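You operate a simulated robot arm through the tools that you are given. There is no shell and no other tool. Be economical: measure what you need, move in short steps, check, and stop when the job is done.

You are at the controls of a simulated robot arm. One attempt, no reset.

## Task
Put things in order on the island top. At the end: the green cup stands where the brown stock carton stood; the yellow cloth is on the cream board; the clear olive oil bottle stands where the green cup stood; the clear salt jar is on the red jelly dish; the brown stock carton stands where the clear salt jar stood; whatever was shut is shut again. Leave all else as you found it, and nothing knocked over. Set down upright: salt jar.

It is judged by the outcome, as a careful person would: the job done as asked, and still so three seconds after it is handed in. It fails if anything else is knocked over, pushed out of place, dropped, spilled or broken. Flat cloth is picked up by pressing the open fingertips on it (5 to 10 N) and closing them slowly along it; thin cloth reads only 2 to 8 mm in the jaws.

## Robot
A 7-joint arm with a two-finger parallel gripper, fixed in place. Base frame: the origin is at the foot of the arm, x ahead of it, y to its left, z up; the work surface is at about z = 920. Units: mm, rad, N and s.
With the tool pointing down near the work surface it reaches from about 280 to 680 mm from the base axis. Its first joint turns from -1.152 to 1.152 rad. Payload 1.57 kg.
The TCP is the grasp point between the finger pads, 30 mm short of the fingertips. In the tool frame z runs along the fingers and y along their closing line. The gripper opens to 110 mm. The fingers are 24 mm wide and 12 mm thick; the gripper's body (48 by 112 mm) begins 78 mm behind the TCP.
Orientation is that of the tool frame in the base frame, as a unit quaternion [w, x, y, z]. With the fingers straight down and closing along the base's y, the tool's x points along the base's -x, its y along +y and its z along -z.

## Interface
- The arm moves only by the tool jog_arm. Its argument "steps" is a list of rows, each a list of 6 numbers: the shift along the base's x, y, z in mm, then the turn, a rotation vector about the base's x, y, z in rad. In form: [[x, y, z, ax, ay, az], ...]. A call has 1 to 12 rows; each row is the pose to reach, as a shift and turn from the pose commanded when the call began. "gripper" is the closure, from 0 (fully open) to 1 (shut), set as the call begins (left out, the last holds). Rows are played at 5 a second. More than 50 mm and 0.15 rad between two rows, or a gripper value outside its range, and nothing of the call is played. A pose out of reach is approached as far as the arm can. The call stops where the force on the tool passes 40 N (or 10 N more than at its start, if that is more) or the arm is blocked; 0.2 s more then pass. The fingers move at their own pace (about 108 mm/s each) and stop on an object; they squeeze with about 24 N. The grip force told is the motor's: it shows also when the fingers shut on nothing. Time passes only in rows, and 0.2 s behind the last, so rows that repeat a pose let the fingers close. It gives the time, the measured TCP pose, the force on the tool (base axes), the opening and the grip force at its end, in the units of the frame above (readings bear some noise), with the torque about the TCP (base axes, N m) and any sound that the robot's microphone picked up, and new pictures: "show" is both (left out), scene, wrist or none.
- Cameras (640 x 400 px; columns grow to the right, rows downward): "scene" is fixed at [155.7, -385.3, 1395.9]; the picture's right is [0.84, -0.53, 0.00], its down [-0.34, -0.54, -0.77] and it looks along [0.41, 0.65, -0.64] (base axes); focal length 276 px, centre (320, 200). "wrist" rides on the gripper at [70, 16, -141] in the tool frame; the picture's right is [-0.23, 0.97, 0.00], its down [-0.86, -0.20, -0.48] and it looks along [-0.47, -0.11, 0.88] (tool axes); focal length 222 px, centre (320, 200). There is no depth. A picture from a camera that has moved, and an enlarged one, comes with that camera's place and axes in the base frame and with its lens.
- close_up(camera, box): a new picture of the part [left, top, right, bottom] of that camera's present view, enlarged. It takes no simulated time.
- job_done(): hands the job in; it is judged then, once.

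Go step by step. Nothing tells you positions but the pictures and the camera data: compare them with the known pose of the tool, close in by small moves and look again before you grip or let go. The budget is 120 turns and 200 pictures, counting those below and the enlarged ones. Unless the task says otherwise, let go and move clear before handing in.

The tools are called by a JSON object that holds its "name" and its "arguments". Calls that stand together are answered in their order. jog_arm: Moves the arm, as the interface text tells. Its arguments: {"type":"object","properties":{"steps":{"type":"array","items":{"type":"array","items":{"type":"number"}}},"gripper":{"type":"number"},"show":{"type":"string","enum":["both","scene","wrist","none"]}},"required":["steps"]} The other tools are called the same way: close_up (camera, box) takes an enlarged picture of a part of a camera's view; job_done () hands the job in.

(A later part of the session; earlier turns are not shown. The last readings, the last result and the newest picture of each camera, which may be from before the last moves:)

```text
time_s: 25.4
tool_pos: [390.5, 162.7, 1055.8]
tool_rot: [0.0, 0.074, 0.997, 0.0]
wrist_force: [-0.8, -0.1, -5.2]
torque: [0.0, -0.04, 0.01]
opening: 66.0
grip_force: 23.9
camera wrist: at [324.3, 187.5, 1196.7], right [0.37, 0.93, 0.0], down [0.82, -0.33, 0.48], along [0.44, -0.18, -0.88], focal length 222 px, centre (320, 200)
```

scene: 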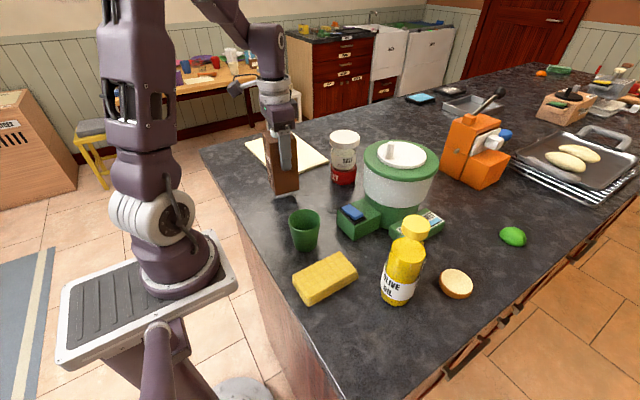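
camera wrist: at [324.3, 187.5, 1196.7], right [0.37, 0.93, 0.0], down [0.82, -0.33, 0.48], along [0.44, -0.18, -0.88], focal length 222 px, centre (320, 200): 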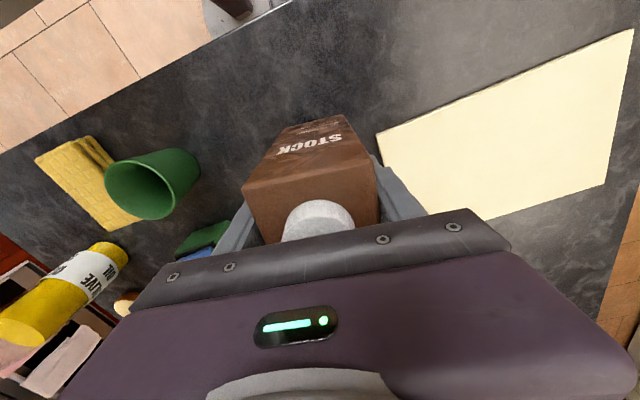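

Carton held (5 N). I raise it and carry it over the cup to above the jar's old spot, (302,-212).

{"name": "jog_arm", "arguments": {"steps": [[0, 0, 48, 0, 0, 0], [0, 0, 95, 0, 0, 0], [-10, -41, 95, 0, 0, 0.02], [-20, -83, 95, 0, 0, 0.04], [-29, -125, 95, 0, 0, 0.06], [-39, -166, 95, 0, 0, 0.08], [-49, -208, 95, 0, 0, 0.1], [-59, -249, 95, 0, 0, 0.12], [-69, -291, 95, 0, 0, 0.14], [-78, -332, 95, 0, 0, 0.15], [-88, -374, 95, 0, 0, 0.15], [-88, -374, 95, 0, 0, 0.15]]}}

```text
time_s: 28.0
tool_pos: [303.5, -211.2, 1149.4]
tool_rot: [0.0, 0.001, 1.0, 0.0]
wrist_force: [0.3, 0.3, -5.6]
torque: [0.0, -0.02, 0.03]
opening: 65.8
grip_force: 24.1
camera wrist: at [234.1, -195.0, 1288.7], right [0.23, 0.97, 0.0], down [0.86, -0.2, 0.48], along [0.47, -0.11, -0.88], focal length 222 px, centre (320, 200)
```

scene: 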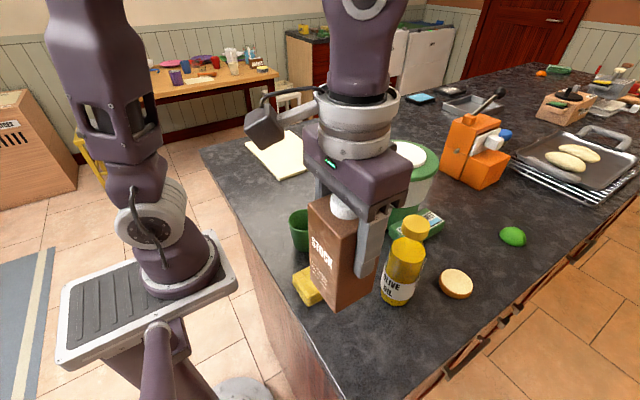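
wrist: 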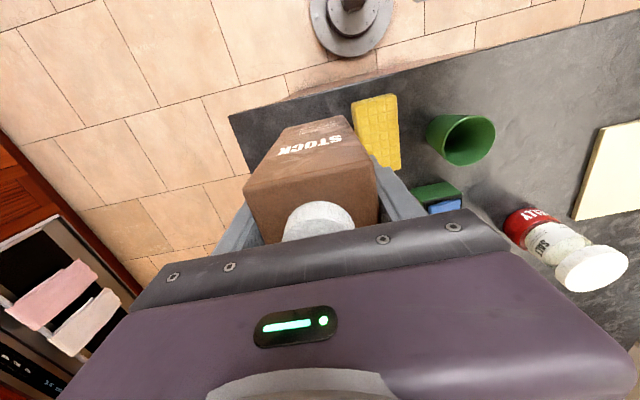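

Over the spot with cloth to its side. Lower to about 30 mm above the top and check the clearance.

{"name": "jog_arm", "arguments": {"steps": [[0, 0, -40, 0, 0, 0], [0, 0, -80, 0, 0, 0], [0, 0, -95, 0, 0, 0], [0, 0, -95, 0, 0, 0]]}}

{"name": "close_up", "arguments": {"camera": "scene", "box": [270, 230, 450, 355]}}

{"name": "close_up", "arguments": {"camera": "wrist", "box": [200, 40, 440, 220]}}

```text
time_s: 29.0
tool_pos: [304.5, -211.2, 1052.4]
tool_rot: [0.0, 0.001, 1.0, 0.0]
wrist_force: [0.2, -0.1, -6.4]
torque: [-0.02, -0.02, 0.01]
opening: 65.7
grip_force: 23.7
camera wrist: at [235.0, -195.3, 1192.9], right [0.23, 0.97, 0.0], down [0.86, -0.2, 0.48], along [0.47, -0.11, -0.88], focal length 222 px, centre (320, 200)
```

scene: 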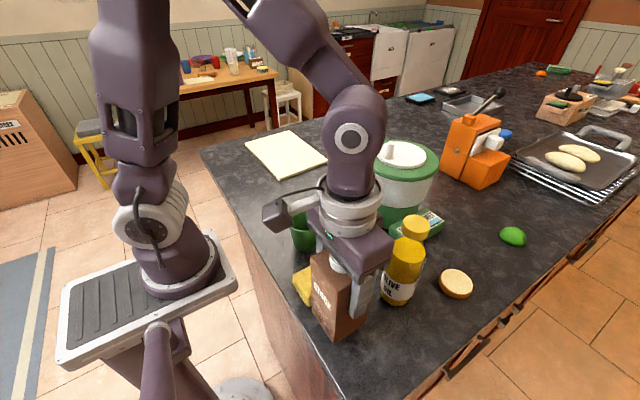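
wrist: 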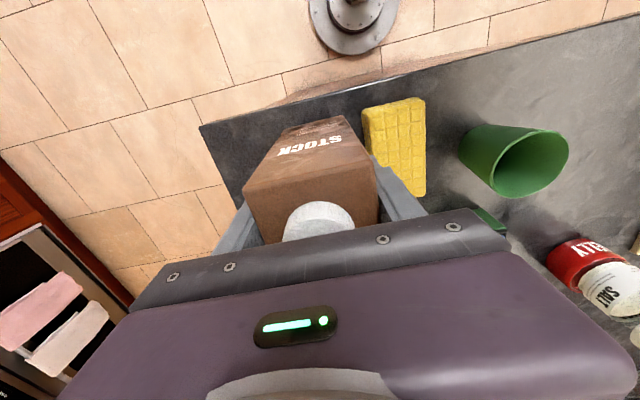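

```text
3.20 times, centred on (360, 292) of scene
camera zoom: at [155.7, -385.4, 1395.9], right [0.84, -0.53, 0.0], down [-0.34, -0.54, -0.77], along [0.41, 0.65, -0.64], focal length 884 px, centre (192, -96)
```

zoom: 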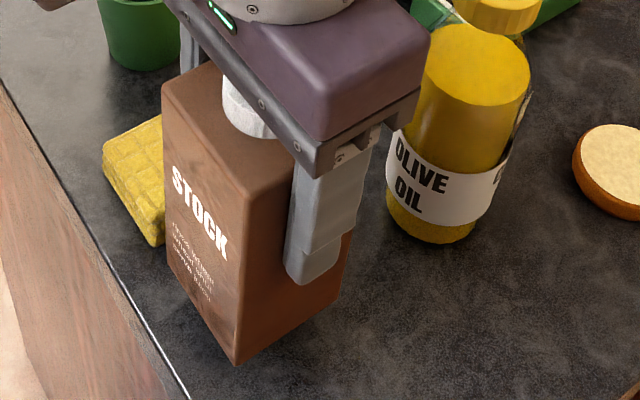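

```text
2.22 times, centred on (320, 130) of wrist
camera zoom: at [235.0, -195.3, 1192.9], right [0.23, 0.97, 0.0], down [0.86, -0.2, 0.48], along [0.47, -0.11, -0.88], focal length 494 px, centre (320, 356)
```

zoom: 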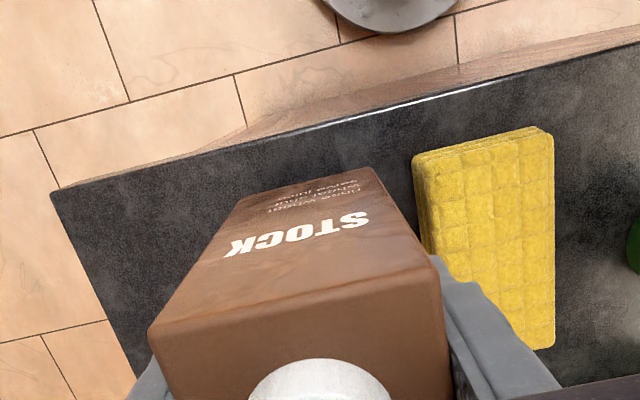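

Gap to the cloth is ~18 mm; clear. Lower to contact in small steps.

{"name": "jog_arm", "arguments": {"steps": [[0, 0, -15, 0, 0, 0], [0, 0, -26, 0, 0, 0], [0, 0, -28, 0, 0, 0], [0, 0, -28, 0, 0, 0]], "show": "none"}}

{"name": "jog_arm", "arguments": {"steps": [[0, 0, -1, 0, 0, 0], [0, 0, -2, 0, 0, 0], [0, 0, -2, 0, 0, 0]], "show": "scene"}}

```text
time_s: 30.0
tool_pos: [303.9, -211.8, 1026.8]
tool_rot: [-0.001, 0.0, 1.0, 0.0]
wrist_force: [0.5, -0.4, -5.8]
torque: [0.0, -0.02, -0.01]
opening: 66.0
grip_force: 24.3
```

```text
time_s: 30.8
tool_pos: [302.7, -212.3, 1025.0]
tool_rot: [0.0, 0.0, 1.0, 0.0]
wrist_force: [0.8, 1.8, 3.1]
torque: [0.22, 0.26, -0.02]
opening: 65.9
grip_force: 24.6
```

scene: 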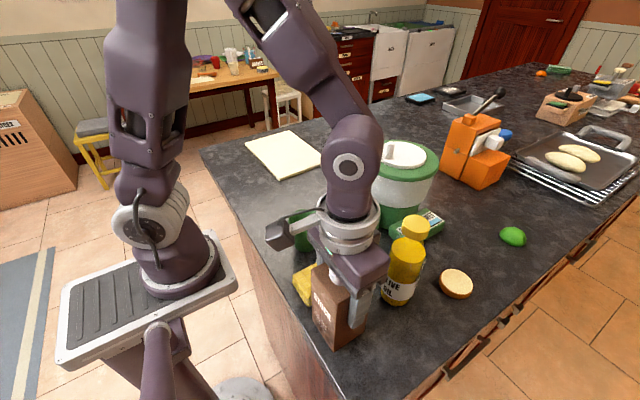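

It stands on the surface. I open, pause, and rise clear.

{"name": "jog_arm", "arguments": {"steps": [[0, 0, 0, 0, 0, 0], [0, 0, 0, 0, 0, 0], [0, 0, 0, 0, 0, 0], [0, 0, 40, 0, 0, 0], [0, 0, 85, 0, 0, 0], [0, 0, 130, 0, 0, 0], [0, 0, 165, 0, 0, 0]], "gripper": 0, "show": "none"}}

{"name": "jog_arm", "arguments": {"steps": [[11, 45, 0, 0, 0, 0], [22, 90, 0, 0, 0, 0], [33, 135, 0, 0, 0, 0], [40, 170, 0, 0, 0, 0], [46, 190, 0, 0, 0, 0], [46, 190, 0, 0, 0, 0]]}}

{"name": "close_up", "arguments": {"camera": "wrist", "box": [220, 60, 420, 210]}}

{"name": "close_up", "arguments": {"camera": "scene", "box": [270, 190, 470, 355]}}

```text
time_s: 32.4
tool_pos: [302.6, -215.1, 1189.6]
tool_rot: [0.0, -0.001, 1.0, 0.0]
wrist_force: [-0.4, -0.5, -0.7]
torque: [0.0, 0.0, 0.0]
opening: 110.0
grip_force: 0.1
```

```text
time_s: 33.8
tool_pos: [348.7, -23.9, 1191.8]
tool_rot: [0.0, 0.0, 1.0, 0.001]
wrist_force: [-0.6, -0.5, -0.2]
torque: [0.02, -0.01, 0.03]
opening: 110.0
grip_force: 0.0
camera wrist: at [279.6, -8.8, 1331.3], right [0.23, 0.97, 0.0], down [0.86, -0.2, 0.48], along [0.47, -0.11, -0.88], focal length 222 px, centre (320, 200)
```

scene: 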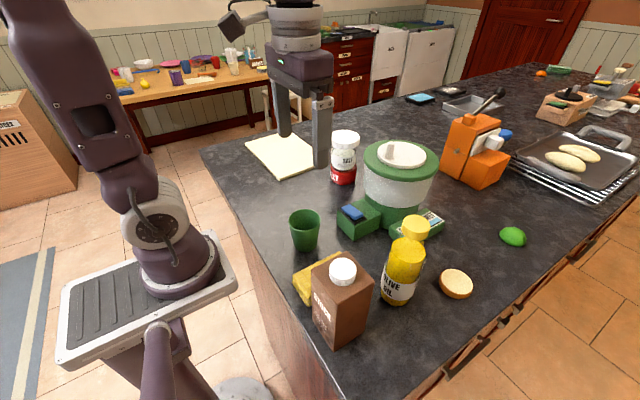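
wrist: 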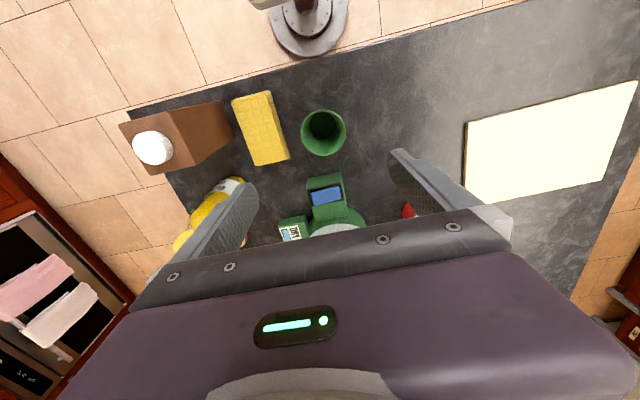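

```text
2.67 times, centred on (320, 135) of wrist
camera zoom: at [279.6, -8.8, 1331.3], right [0.23, 0.97, 0.0], down [0.86, -0.2, 0.48], along [0.47, -0.11, -0.88], focal length 592 px, centre (320, 373)
```

zoom: 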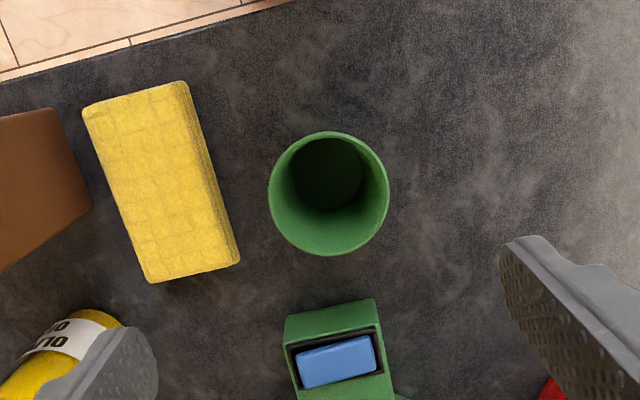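

```text
2.42 times, centred on (370, 272) of scene
camera zoom: at [155.7, -385.3, 1395.9], right [0.84, -0.53, 0.0], down [-0.34, -0.54, -0.77], along [0.41, 0.65, -0.64], focal length 670 px, centre (199, 24)
```

zoom: 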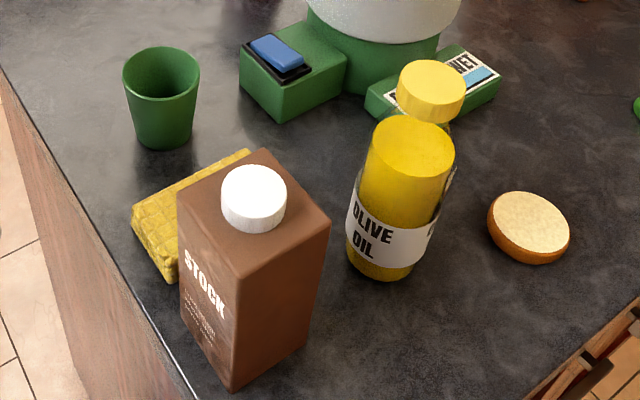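

The carton stands well where the jar was. The cup rim is centred at (348.5,-21), right under the tool; I part-close to 90 mm and lower around the cup.

{"name": "jog_arm", "arguments": {"steps": [[0, 0, -40, 0, 0, 0], [0, 0, -85, 0, 0, 0], [0, 0, -130, 0, 0, 0], [0, 0, -170, 0, 0, 0], [0, 0, -200, 0, 0, 0], [0, 0, -200, 0, 0, 0]], "gripper": 0.18}}

```text
time_s: 35.2
tool_pos: [348.8, -22.5, 990.1]
tool_rot: [-0.001, 0.0, 1.0, 0.0]
wrist_force: [-0.3, -0.2, -0.2]
torque: [0.02, -0.01, -0.01]
opening: 90.1
grip_force: 0.0
camera wrist: at [280.7, -7.4, 1130.6], right [0.23, 0.97, 0.0], down [0.86, -0.2, 0.48], along [0.47, -0.11, -0.88], focal length 222 px, centre (320, 200)
```

scene: 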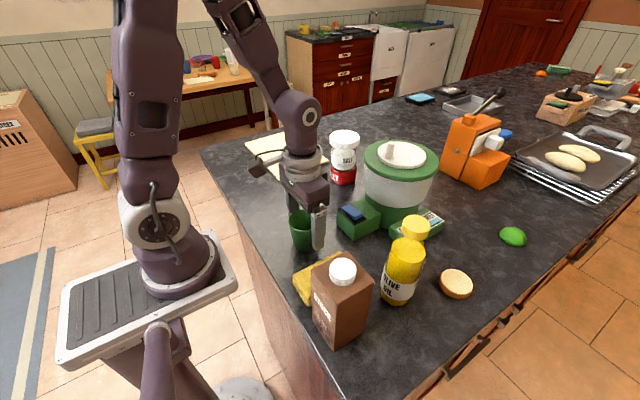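
wrist: 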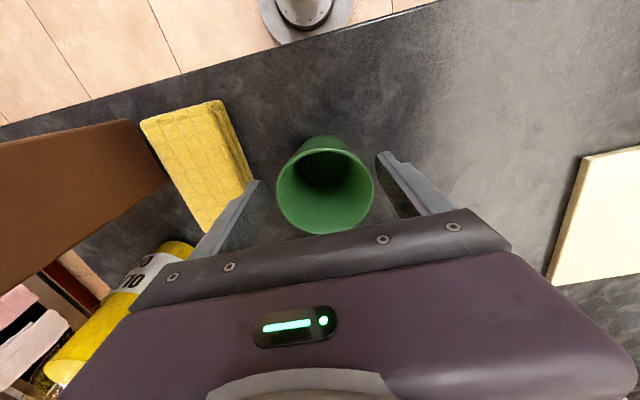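

The rim is ~5 mm toward −x and ~3 mm toward +y of the tool centre; I correct and close gently, then lift.

{"name": "jog_arm", "arguments": {"steps": [[-5, 3, 0, 0, 0, 0], [-5, 3, 0, 0, 0, 0]], "show": "none"}}

{"name": "jog_arm", "arguments": {"steps": [[0, 0, 0, 0, 0, 0], [0, 0, 0, 0, 0, 0], [0, 0, 0, 0, 0, 0]], "gripper": 1}}

```text
time_s: 35.8
tool_pos: [345.2, -20.6, 989.8]
tool_rot: [-0.001, 0.0, 1.0, 0.0]
wrist_force: [-0.3, 0.7, -0.1]
torque: [0.03, -0.01, 0.02]
opening: 90.2
grip_force: 0.0
```

```text
time_s: 36.6
tool_pos: [344.4, -21.3, 990.3]
tool_rot: [0.0, -0.001, 1.0, 0.0]
wrist_force: [-0.1, 0.4, 1.1]
torque: [0.02, -0.03, 0.02]
opening: 66.1
grip_force: 23.7
camera wrist: at [276.1, -4.2, 1131.2], right [0.23, 0.97, 0.0], down [0.86, -0.2, 0.48], along [0.47, -0.11, -0.88], focal length 222 px, centre (320, 200)
```

scene: 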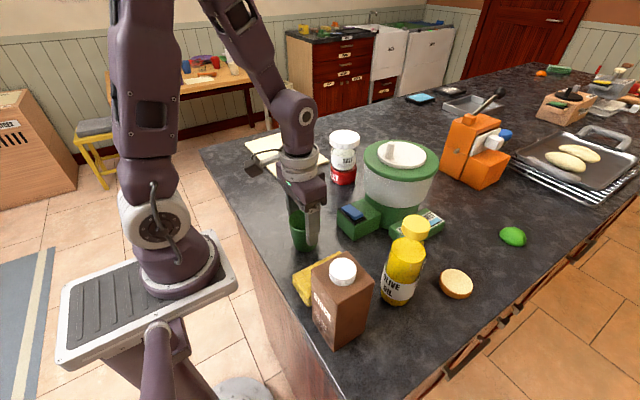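
wrist: 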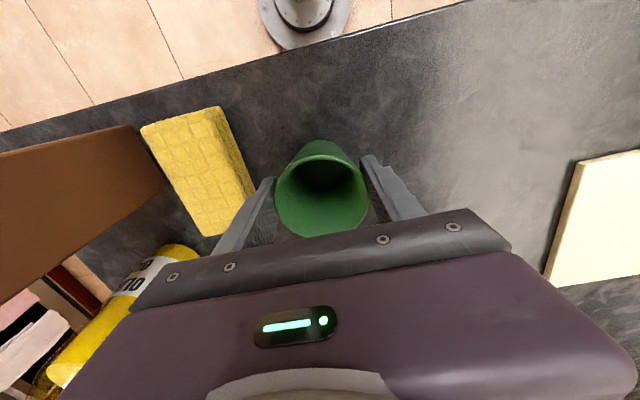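

Cup gripped at its rim (66 mm). Lift and carry to the carton's old spot (390,162).

{"name": "jog_arm", "arguments": {"steps": [[0, 0, 15, 0, 0, 0], [0, 0, 40, 0, 0, 0], [0, 0, 60, 0, 0, 0], [12, 45, 60, 0, 0, 0], [24, 90, 60, 0, 0, 0], [36, 135, 60, 0, 0, 0], [48, 181, 60, 0, 0, 0], [48, 181, 60, 0, 0, 0]]}}

{"name": "close_up", "arguments": {"camera": "scene", "box": [220, 110, 380, 210]}}

```text
time_s: 38.4
tool_pos: [392.6, 162.0, 1052.7]
tool_rot: [0.0, -0.001, 1.0, 0.0]
wrist_force: [0.7, -0.1, -0.9]
torque: [0.02, 0.02, 0.02]
opening: 66.1
grip_force: 23.9
camera wrist: at [323.7, 176.8, 1192.9], right [0.23, 0.97, 0.0], down [0.86, -0.2, 0.48], along [0.47, -0.11, -0.88], focal length 222 px, centre (320, 200)
```

scene: 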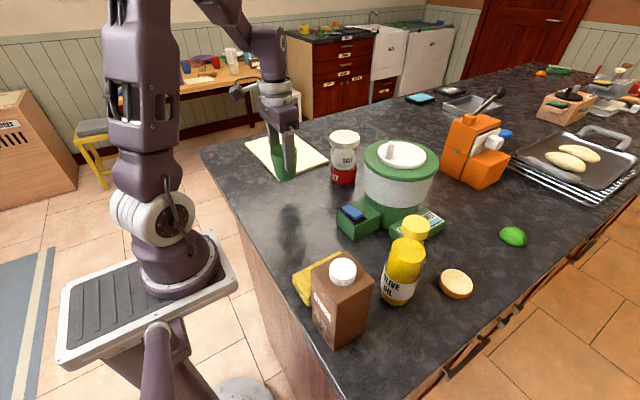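
wrist: 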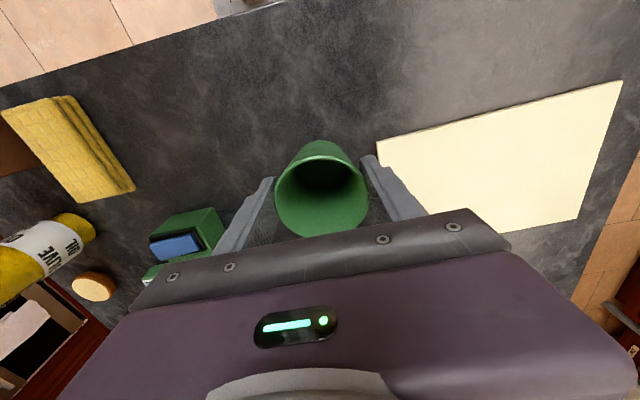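

```text
4.00 times, centred on (300, 160) of scene
camera zoom: at [155.7, -385.3, 1395.9], right [0.84, -0.53, 0.0], down [-0.34, -0.54, -0.77], along [0.41, 0.65, -0.64], focal length 1105 px, centre (400, 360)
```

zoom: 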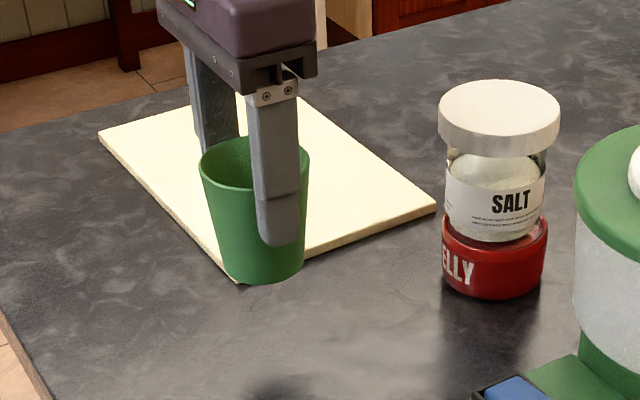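

Cup is held straight over the spot. Lower to the surface.

{"name": "jog_arm", "arguments": {"steps": [[0, 0, -25, 0, 0, 0], [0, 0, -48, 0, 0, 0], [0, 0, -57, 0, 0, 0], [0, 0, -57, 0, 0, 0]], "show": "none"}}

{"name": "jog_arm", "arguments": {"steps": [[0, 0, -1, 0, 0, 0], [0, 0, -2, 0, 0, 0], [0, 0, -3, 0, 0, 0], [0, 0, -3, 0, 0, 0]], "show": "scene"}}

```text
time_s: 39.4
tool_pos: [391.9, 160.1, 994.3]
tool_rot: [0.0, 0.0, 1.0, 0.001]
wrist_force: [-0.2, 0.5, 0.3]
torque: [-0.02, 0.0, 0.02]
opening: 65.8
grip_force: 23.3
```

```text
time_s: 40.4
tool_pos: [393.9, 161.7, 991.1]
tool_rot: [0.0, -0.001, 1.0, -0.001]
wrist_force: [0.0, -0.2, -0.9]
torque: [0.01, 0.01, 0.0]
opening: 66.1
grip_force: 23.8
```

scene: 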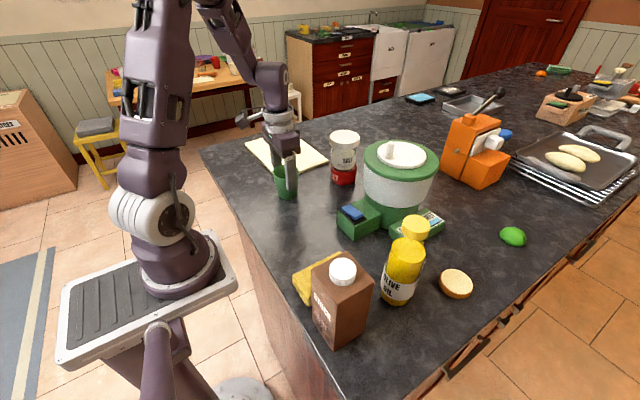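

No contact yet; lower a couple more millimetres.

{"name": "jog_arm", "arguments": {"steps": [[0, 0, -1, 0, 0, 0], [0, 0, -2, 0, 0, 0], [0, 0, -2, 0, 0, 0]], "show": "none"}}

{"name": "close_up", "arguments": {"camera": "scene", "box": [240, 130, 340, 210]}}

```text
time_s: 41.2
tool_pos: [394.2, 160.1, 990.7]
tool_rot: [0.001, 0.0, 1.0, 0.001]
wrist_force: [0.3, 2.0, 19.1]
torque: [0.0, -0.23, -0.05]
opening: 66.3
grip_force: 24.0
```

```text
5.00 times, centred on (290, 170) of scene
camera zoom: at [155.5, -385.4, 1395.9], right [0.84, -0.53, 0.0], down [-0.34, -0.54, -0.77], along [0.41, 0.65, -0.64], focal length 1381 px, centre (470, 350)
```

zoom: 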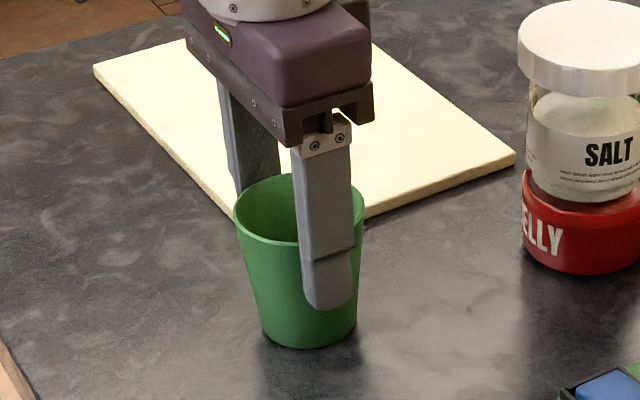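

Contact felt. Ease off, release and rise; then go toward the oil bottle.

{"name": "jog_arm", "arguments": {"steps": [[0, 0, 1.5, 0, 0, 0], [0, 0, 1.5, 0, 0, 0]], "show": "none"}}

{"name": "jog_arm", "arguments": {"steps": [[0, 0, 0, 0, 0, 0], [0, 0, 0, 0, 0, 0], [0, 0, 0, 0, 0, 0], [0, 0, 45, 0, 0, 0], [0, 0, 90, 0, 0, 0], [0, 0, 135, 0, 0, 0], [0, 0, 180, 0, 0, 0], [0, 0, 210, 0, 0, 0], [4, -45, 210, 0, 0, 0], [8, -90, 210, 0, 0, 0], [12, -135, 210, 0, 0, 0], [16, -180, 210, 0, 0, 0]], "gripper": 0, "show": "none"}}

{"name": "jog_arm", "arguments": {"steps": [[3, -45, 0, 0, 0, 0], [6, -90, 0, 0, 0, 0], [9, -135, 0, 0, 0, 0], [12, -170, 0, 0, 0, 0], [16, -200, 0, 0, 0, 0], [16, -200, 0, 0, 0, 0]]}}

{"name": "close_up", "arguments": {"camera": "wrist", "box": [220, 60, 420, 210]}}

{"name": "close_up", "arguments": {"camera": "scene", "box": [360, 190, 480, 310]}}

```text
time_s: 41.8
tool_pos: [392.8, 160.5, 988.7]
tool_rot: [0.0, 0.0, 1.0, -0.001]
wrist_force: [0.0, 0.2, -0.1]
torque: [0.01, -0.01, -0.07]
opening: 65.6
grip_force: 24.1
```

```text
time_s: 44.4
tool_pos: [410.4, -18.7, 1201.2]
tool_rot: [0.001, 0.0, 1.0, 0.001]
wrist_force: [-0.5, 0.3, -0.4]
torque: [0.03, -0.02, -0.01]
opening: 109.8
grip_force: 0.0
```

```text
time_s: 45.8
tool_pos: [426.5, -218.3, 1198.6]
tool_rot: [0.0, 0.0, 1.0, 0.0]
wrist_force: [0.7, 0.4, -0.2]
torque: [-0.02, 0.01, 0.0]
opening: 110.2
grip_force: 0.2
camera wrist: at [357.1, -202.8, 1339.7], right [0.23, 0.97, 0.0], down [0.86, -0.2, 0.48], along [0.47, -0.11, -0.88], focal length 222 px, centre (320, 200)
```

scene: 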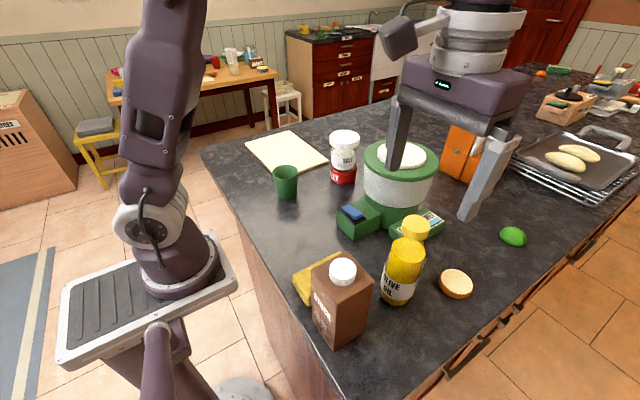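
wrist: 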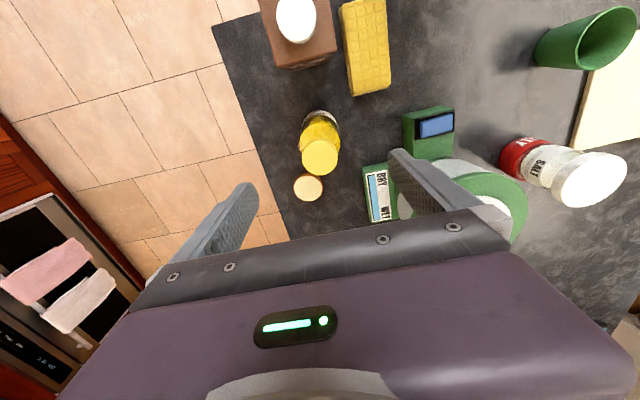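

```text
2.67 times, centred on (320, 135) of wrist
camera zoom: at [357.1, -202.8, 1339.7], right [0.23, 0.97, 0.0], down [0.86, -0.2, 0.48], along [0.47, -0.11, -0.88], focal length 592 px, centre (320, 373)
```

zoom: 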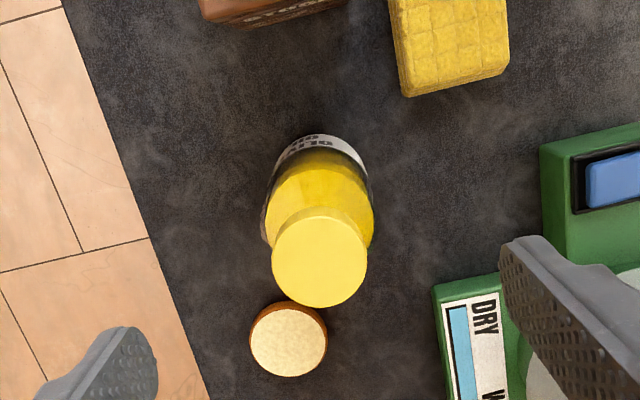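

```text
3.33 times, centred on (420, 250) of scene
camera zoom: at [155.7, -385.4, 1395.9], right [0.84, -0.53, 0.0], down [-0.34, -0.54, -0.77], along [0.41, 0.65, -0.64], focal length 921 px, centre (-13, 33)
```

zoom: 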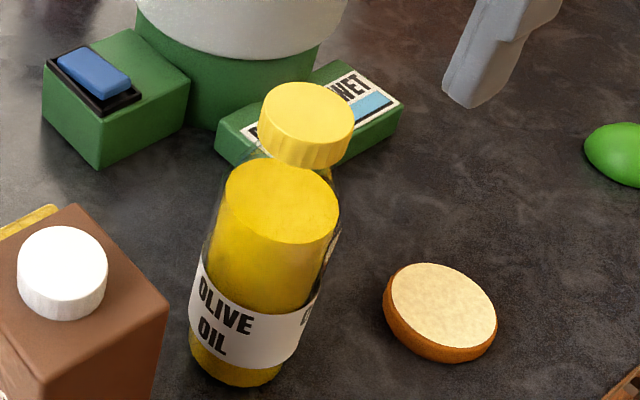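

The bottle axis is at about (426,-219), cap top near z 1113. I lower to z≈1046 so the palm stays above the cap.

{"name": "jog_arm", "arguments": {"steps": [[1, -1, -40, 0, 0, 0], [1, -1, -80, 0, 0, 0], [1, -1, -120, 0, 0, 0], [1, -1, -140, 0, 0, 0], [1, -1, -153, 0, 0, 0], [1, -1, -153, 0, 0, 0]]}}

{"name": "close_up", "arguments": {"camera": "scene", "box": [340, 170, 500, 310]}}

```text
time_s: 47.2
tool_pos: [429.1, -218.2, 1045.1]
tool_rot: [0.0, 0.0, 1.0, 0.0]
wrist_force: [-0.4, -0.4, 0.4]
torque: [0.01, 0.0, 0.0]
opening: 110.3
grip_force: 0.1
camera wrist: at [360.1, -202.6, 1186.3], right [0.23, 0.97, 0.0], down [0.86, -0.2, 0.48], along [0.47, -0.11, -0.88], focal length 222 px, centre (320, 200)
```

scene: 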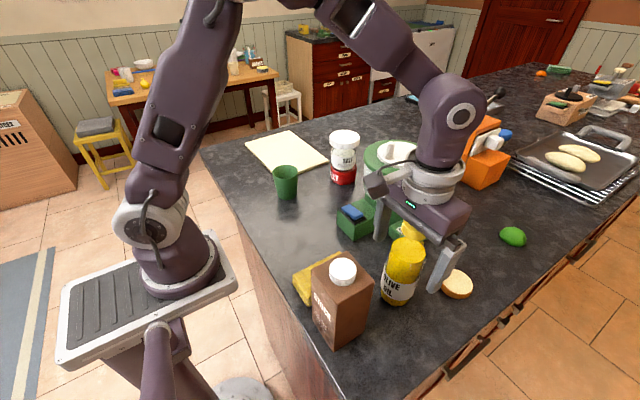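
wrist: 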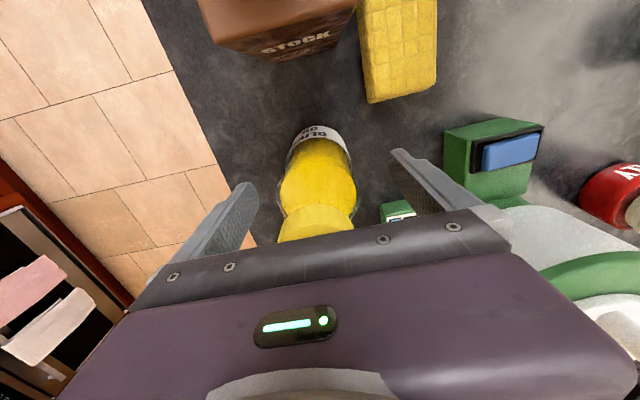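

```text
2.86 times, centred on (420, 240) of scene
camera zoom: at [155.7, -385.3, 1395.9], right [0.84, -0.53, 0.0], down [-0.34, -0.54, -0.77], along [0.41, 0.65, -0.64], focal length 789 px, centre (34, 86)
```

zoom: 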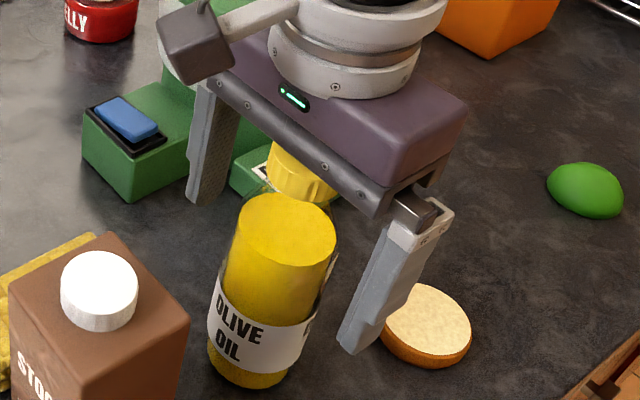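

The bottle is centred between the fingers. Close, then lift slightly.

{"name": "jog_arm", "arguments": {"steps": [[0, 0, 0, 0, 0, 0], [0, 0, 0, 0, 0, 0], [0, 0, 0, 0, 0, 0]], "gripper": 1, "show": "wrist"}}

{"name": "jog_arm", "arguments": {"steps": [[0, 0, 10, 0, 0, 0], [0, 0, 30, 0, 0, 0], [0, 0, 30, 0, 0, 0]], "show": "scene"}}

{"name": "close_up", "arguments": {"camera": "scene", "box": [340, 170, 500, 310]}}

```text
time_s: 48.0
tool_pos: [429.9, -218.7, 1047.1]
tool_rot: [0.0, 0.0, 1.0, 0.0]
wrist_force: [-0.1, 0.8, 0.0]
torque: [0.04, -0.05, -0.01]
opening: 59.0
grip_force: 23.6
camera wrist: at [360.1, -202.7, 1186.6], right [0.23, 0.97, 0.0], down [0.86, -0.2, 0.48], along [0.47, -0.11, -0.88], focal length 222 px, centre (320, 200)
```

wrist: 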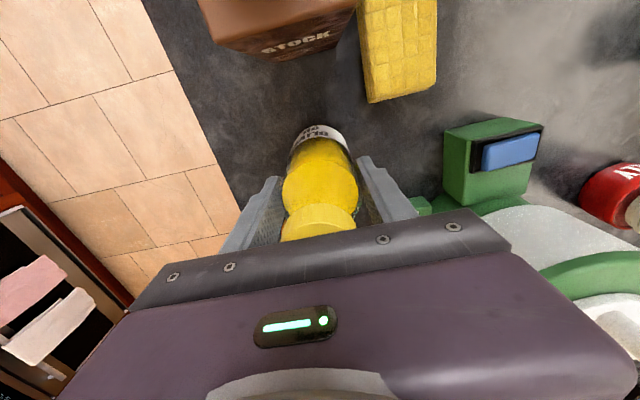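

```text
time_s: 48.8
tool_pos: [428.4, -220.4, 1078.1]
tool_rot: [0.0, -0.001, 1.0, -0.001]
wrist_force: [-0.3, -0.4, -3.0]
torque: [0.02, 0.01, -0.03]
opening: 59.0
grip_force: 23.9
```

scene: 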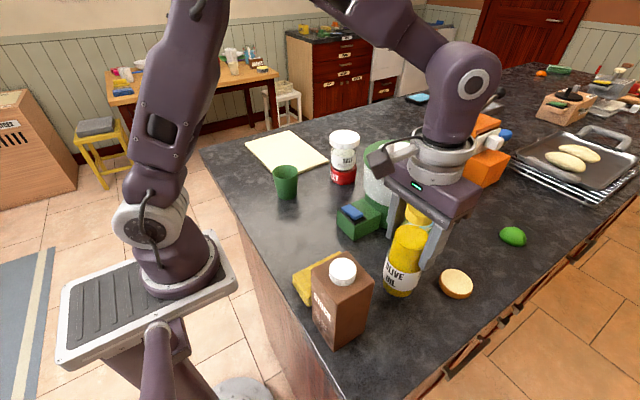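

```text
2.86 times, centred on (420, 240) of scene
camera zoom: at [155.7, -385.3, 1395.9], right [0.84, -0.53, 0.0], down [-0.34, -0.54, -0.77], along [0.41, 0.65, -0.64], focal length 789 px, centre (34, 86)
```

zoom: 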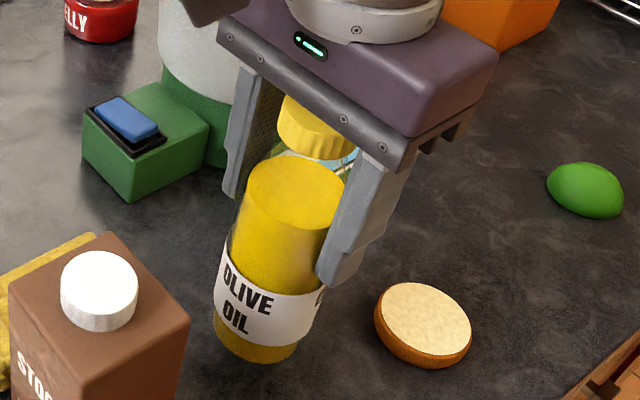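

Bottle held upright (3 N). Raise and carry to the cup's old place (347,-21).

{"name": "jog_arm", "arguments": {"steps": [[0, 0, 40, 0, 0, 0], [0, 0, 74, 0, 0, 0], [-16, 40, 74, 0, 0, 0], [-32, 80, 74, 0, 0, 0], [-48, 120, 74, 0, 0, 0], [-64, 160, 74, 0, 0, 0], [-80, 199, 74, 0, 0, 0], [-80, 199, 74, 0, 0, 0], [-80, 199, 40, 0, 0, 0], [-80, 199, 0, 0, 0, 0], [-80, 199, 0, 0, 0, 0]]}}

{"name": "close_up", "arguments": {"camera": "scene", "box": [250, 160, 410, 280]}}

```text
time_s: 51.2
tool_pos: [345.7, -22.6, 1075.9]
tool_rot: [0.0, 0.0, 1.0, 0.0]
wrist_force: [-0.1, -0.5, -2.9]
torque: [-0.02, -0.03, -0.01]
opening: 59.0
grip_force: 24.1
camera wrist: at [276.0, -7.0, 1216.8], right [0.23, 0.97, 0.0], down [0.86, -0.2, 0.48], along [0.47, -0.11, -0.88], focal length 222 px, centre (320, 200)
```

scene: 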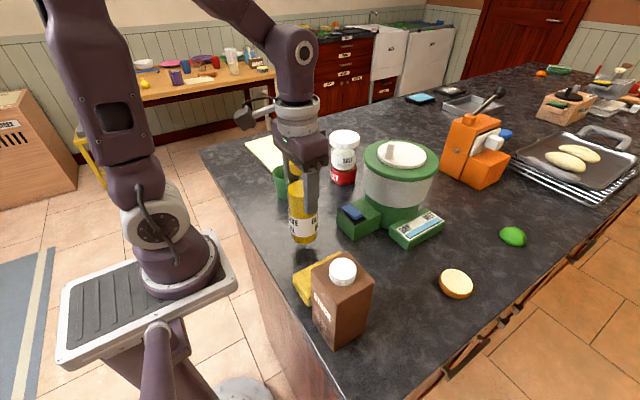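
wrist: 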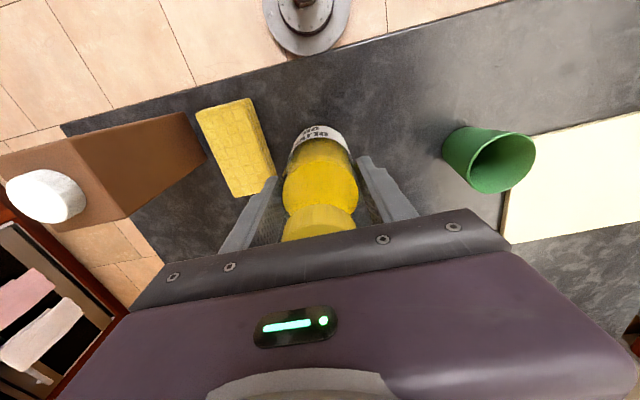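

```text
3.33 times, centred on (330, 220) of scene
camera zoom: at [155.7, -385.3, 1395.9], right [0.84, -0.53, 0.0], down [-0.34, -0.54, -0.77], along [0.41, 0.65, -0.64], focal length 921 px, centre (287, 133)
```

zoom: 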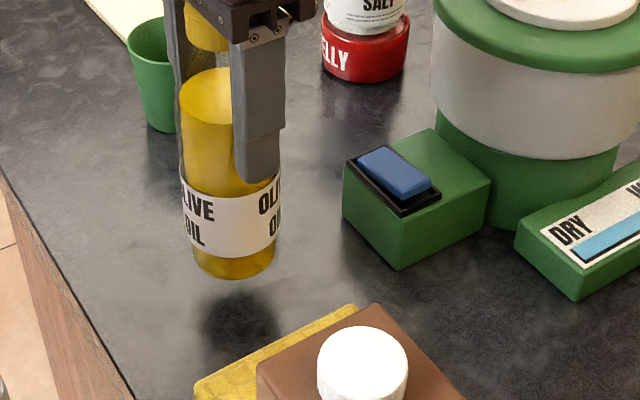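

Bottle over the spot, ~30 mm up. Lower to contact.

{"name": "jog_arm", "arguments": {"steps": [[0, 0, -15, 0, 0, 0], [0, 0, -25, 0, 0, 0], [0, 0, -28, 0, 0, 0], [0, 0, -28, 0, 0, 0]], "show": "none"}}

{"name": "jog_arm", "arguments": {"steps": [[0, 0, -1, 0, 0, 0], [0, 0, -2, 0, 0, 0], [0, 0, -2, 0, 0, 0]], "show": "scene"}}

```text
time_s: 52.2
tool_pos: [344.8, -22.2, 1047.6]
tool_rot: [0.0, 0.0, 1.0, 0.0]
wrist_force: [0.1, 0.3, -2.5]
torque: [-0.02, 0.01, -0.01]
opening: 58.9
grip_force: 24.2
```

```text
time_s: 53.0
tool_pos: [345.7, -21.0, 1046.3]
tool_rot: [0.0, 0.0, 1.0, 0.0]
wrist_force: [-1.4, 0.5, -2.9]
torque: [0.02, 0.0, 0.0]
opening: 58.8
grip_force: 23.6
```

scene: 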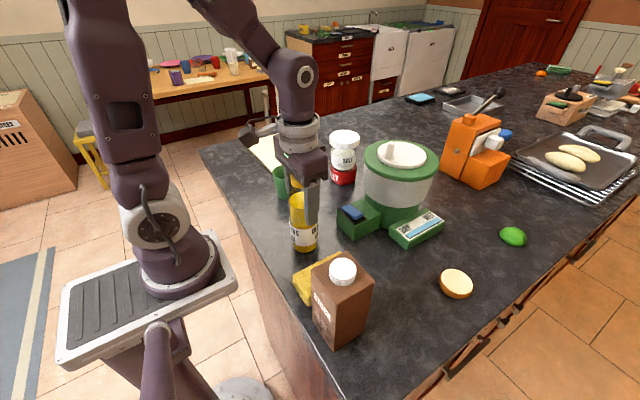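

{"name": "jog_arm", "arguments": {"steps": [[0, 0, -1, 0, 0, 0], [0, 0, -1.5, 0, 0, 0], [0, 0, -1.5, 0, 0, 0]], "show": "none"}}

```text
time_s: 53.8
tool_pos: [345.3, -21.1, 1046.3]
tool_rot: [0.001, 0.001, 1.0, 0.0]
wrist_force: [-3.0, -4.9, 17.0]
torque: [-0.52, 0.03, -0.12]
opening: 58.6
grip_force: 24.2
```

Contact now. Ease off, release, and rise clear.

{"name": "jog_arm", "arguments": {"steps": [[0, 0, 1, 0, 0, 0], [0, 0, 1, 0, 0, 0]], "show": "none"}}

{"name": "jog_arm", "arguments": {"steps": [[0, 0, 0, 0, 0, 0], [0, 0, 0, 0, 0, 0], [0, 0, 0, 0, 0, 0], [0, 0, 40, 0, 0, 0], [0, 0, 80, 0, 0, 0], [0, 0, 120, 0, 0, 0], [0, 0, 150, 0, 0, 0]], "gripper": 0}}

{"name": "close_up", "arguments": {"camera": "scene", "box": [250, 160, 410, 280]}}

```text
time_s: 54.4
tool_pos: [346.7, -20.3, 1046.0]
tool_rot: [0.0, 0.0, 1.0, 0.0]
wrist_force: [-0.3, -0.5, -3.2]
torque: [0.01, -0.03, -0.01]
opening: 58.9
grip_force: 23.4
```

```text
time_s: 56.0
tool_pos: [346.1, -20.8, 1195.8]
tool_rot: [0.0, 0.0, 1.0, 0.0]
wrist_force: [-0.9, -0.6, -0.1]
torque: [-0.03, 0.01, 0.0]
opening: 110.1
grip_force: 0.0
camera wrist: at [276.9, -5.1, 1335.7], right [0.23, 0.97, 0.0], down [0.86, -0.2, 0.48], along [0.47, -0.11, -0.88], focal length 222 px, centre (320, 200)
```

scene: 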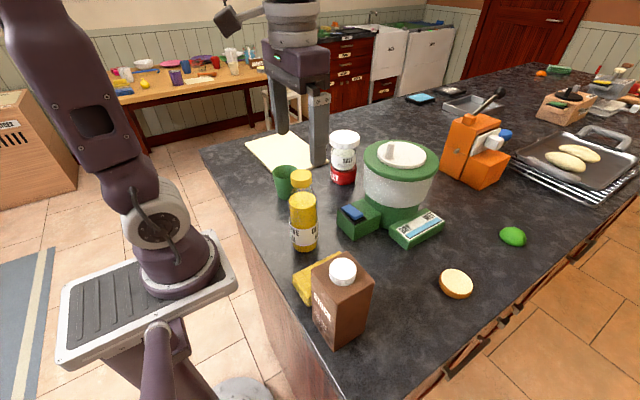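
wrist: 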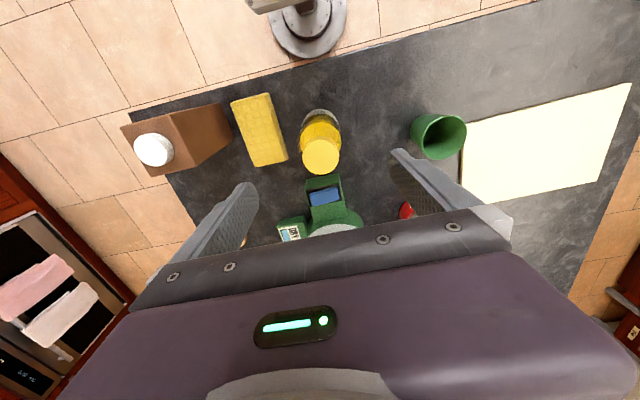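

```text
3.33 times, centred on (330, 220) of scene
camera zoom: at [155.7, -385.3, 1395.9], right [0.84, -0.53, 0.0], down [-0.34, -0.54, -0.77], along [0.41, 0.65, -0.64], focal length 921 px, centre (287, 133)
```

zoom: 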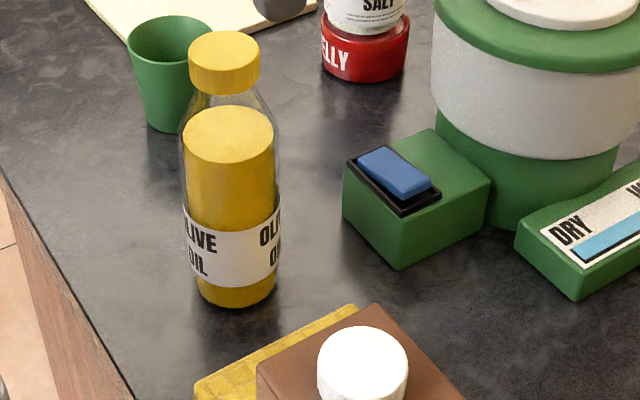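

The bottle stands where the cup was. Now the folded cloth: I'll measure it in the wrist view.

{"name": "close_up", "arguments": {"camera": "wrist", "box": [180, 70, 340, 190]}}

{"name": "close_up", "arguments": {"camera": "scene", "box": [280, 230, 380, 310]}}

```text
3.33 times, centred on (260, 130) of wrist
camera zoom: at [276.9, -5.1, 1335.7], right [0.23, 0.97, 0.0], down [0.86, -0.2, 0.48], along [0.47, -0.11, -0.88], focal length 740 px, centre (520, 433)
```

zoom: 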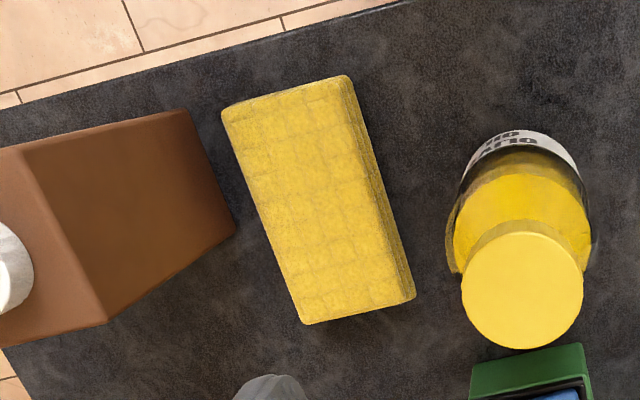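

```text
5.00 times, centred on (330, 270) of scene
camera zoom: at [155.7, -385.3, 1395.9], right [0.84, -0.53, 0.0], down [-0.34, -0.54, -0.77], along [0.41, 0.65, -0.64], focal length 1381 px, centre (270, -150)
```

zoom: 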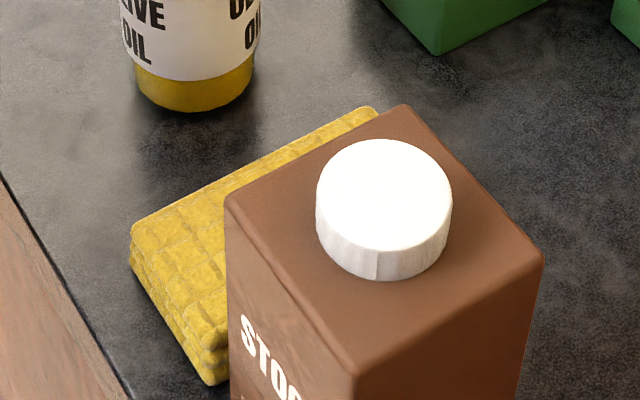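

The cloth is centred near (332,-126), 113×60 mm, long side along x. I'll grip across its width nearer the far end (x≈368) so the fingers and palm stay clear of carton and bottle, with the jaws preset to 80 mm.

{"name": "jog_arm", "arguments": {"steps": [[8, -40, 0, 0, 0, 0], [16, -80, 0, 0, 0, 0], [22, -105, 0, 0, 0, 0], [22, -105, -45, 0, 0, 0], [22, -105, -90, 0, 0, 0], [22, -105, -90, 0, 0, 0]], "gripper": 0.27}}

{"name": "close_up", "arguments": {"camera": "wrist", "box": [220, 60, 420, 220]}}

{"name": "close_up", "arguments": {"camera": "scene", "box": [260, 180, 420, 300]}}

```text
time_s: 57.4
tool_pos: [369.9, -127.4, 1109.4]
tool_rot: [-0.001, 0.0, 1.0, 0.0]
wrist_force: [0.4, 0.4, -0.4]
torque: [-0.01, 0.01, 0.05]
opening: 80.1
grip_force: 0.1
camera wrist: at [300.0, -112.1, 1250.0], right [0.23, 0.97, 0.0], down [0.86, -0.2, 0.48], along [0.47, -0.11, -0.88], focal length 222 px, centre (320, 200)
```

scene: 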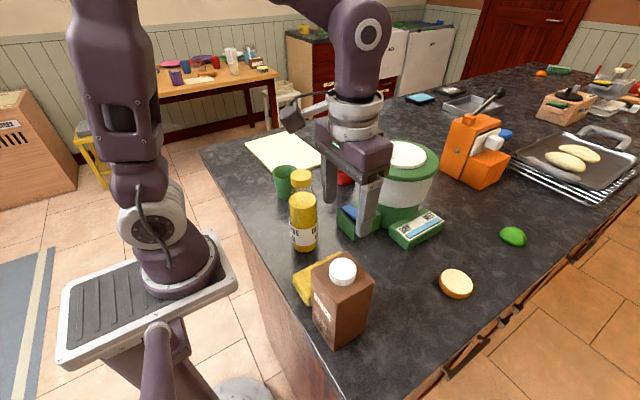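
wrist: 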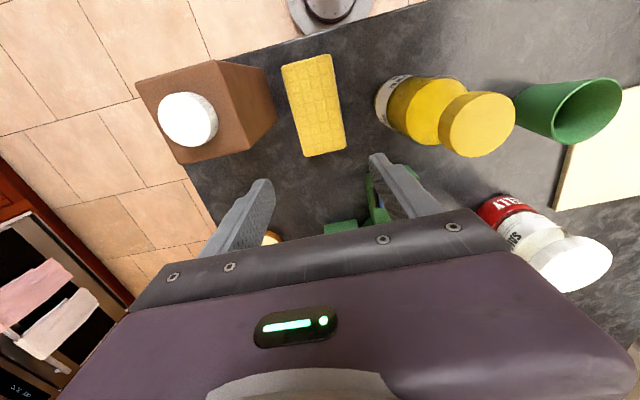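

```text
2.50 times, centred on (320, 140) of wrist
camera zoom: at [300.0, -112.1, 1250.0], right [0.23, 0.97, 0.0], down [0.86, -0.2, 0.48], along [0.47, -0.11, -0.88], focal length 555 px, centre (320, 350)
```

zoom: 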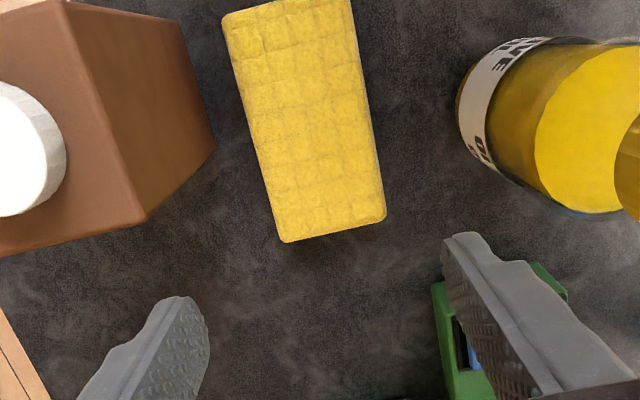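

```text
3.33 times, centred on (340, 240) of scene
camera zoom: at [155.7, -385.3, 1395.9], right [0.84, -0.53, 0.0], down [-0.34, -0.54, -0.77], along [0.41, 0.65, -0.64], focal length 921 px, centre (253, 67)
```

zoom: 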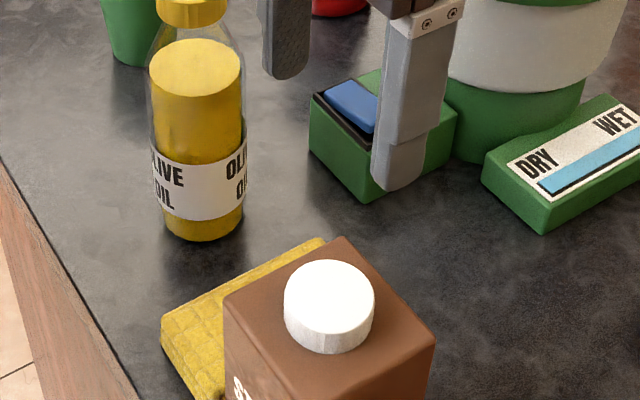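

Alignment good: cloth end spans y −156…−95 at x≈390, tool at (369,−127). Lower between carton and bottle to z≈956, tips just above the surface.

{"name": "jog_arm", "arguments": {"steps": [[0, 1, -40, 0, 0, 0], [0, 1, -80, 0, 0, 0], [0, 1, -110, 0, 0, 0], [0, 1, -130, 0, 0, 0], [0, 1, -145, 0, 0, 0], [0, 1, -150, 0, 0, 0], [0, 1, -150, 0, 0, 0]]}}

{"name": "close_up", "arguments": {"camera": "scene", "box": [260, 180, 420, 300]}}

{"name": "close_up", "arguments": {"camera": "wrist", "box": [200, 60, 440, 240]}}

```text
time_s: 59.0
tool_pos: [367.4, -124.8, 958.9]
tool_rot: [0.0, 0.001, 1.0, 0.0]
wrist_force: [0.2, -0.5, 0.5]
torque: [0.02, 0.02, -0.01]
opening: 80.4
grip_force: 0.0
camera wrist: at [299.3, -108.8, 1098.4], right [0.23, 0.97, 0.0], down [0.86, -0.2, 0.48], along [0.47, -0.11, -0.88], focal length 222 px, centre (320, 200)
```

scene: 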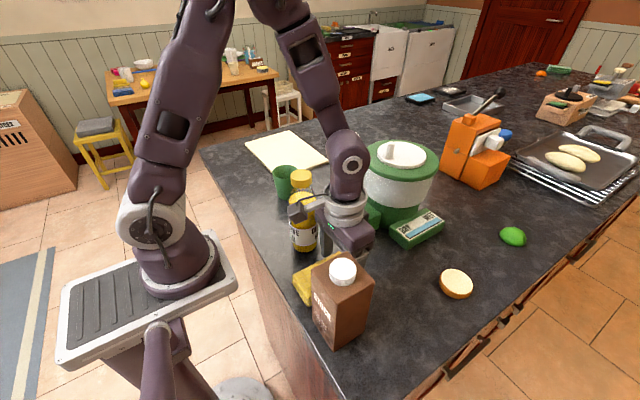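
wrist: 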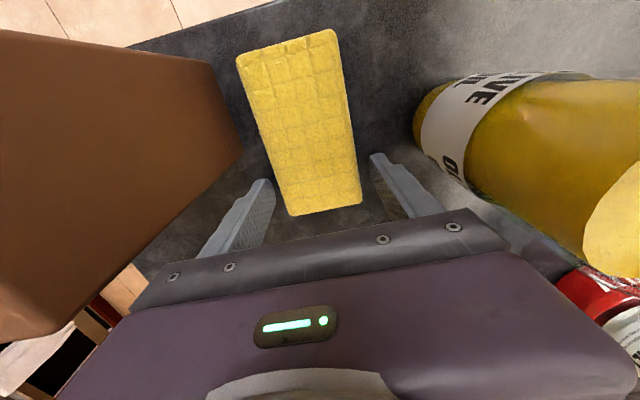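

```text
3.33 times, centred on (340, 240) of scene
camera zoom: at [155.7, -385.3, 1395.9], right [0.84, -0.53, 0.0], down [-0.34, -0.54, -0.77], along [0.41, 0.65, -0.64], focal length 921 px, centre (253, 67)
```

zoom: 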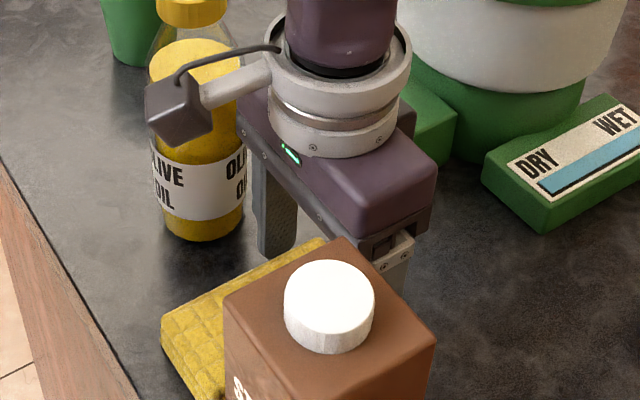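

```text
2.22 times, centred on (320, 150) of wrist
camera zoom: at [299.3, -108.8, 1098.4], right [0.23, 0.97, 0.0], down [0.86, -0.2, 0.48], along [0.47, -0.11, -0.88], focal length 494 px, centre (320, 311)
```

zoom: 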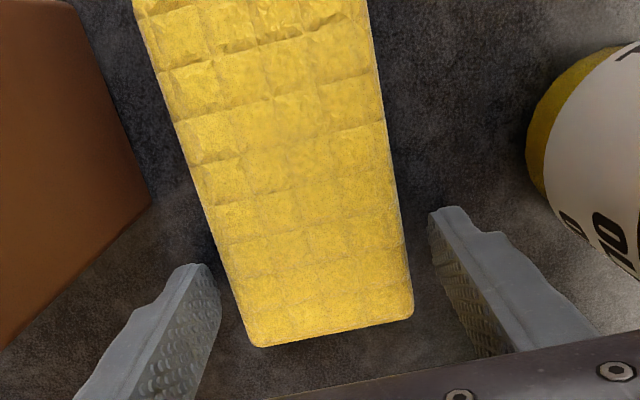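

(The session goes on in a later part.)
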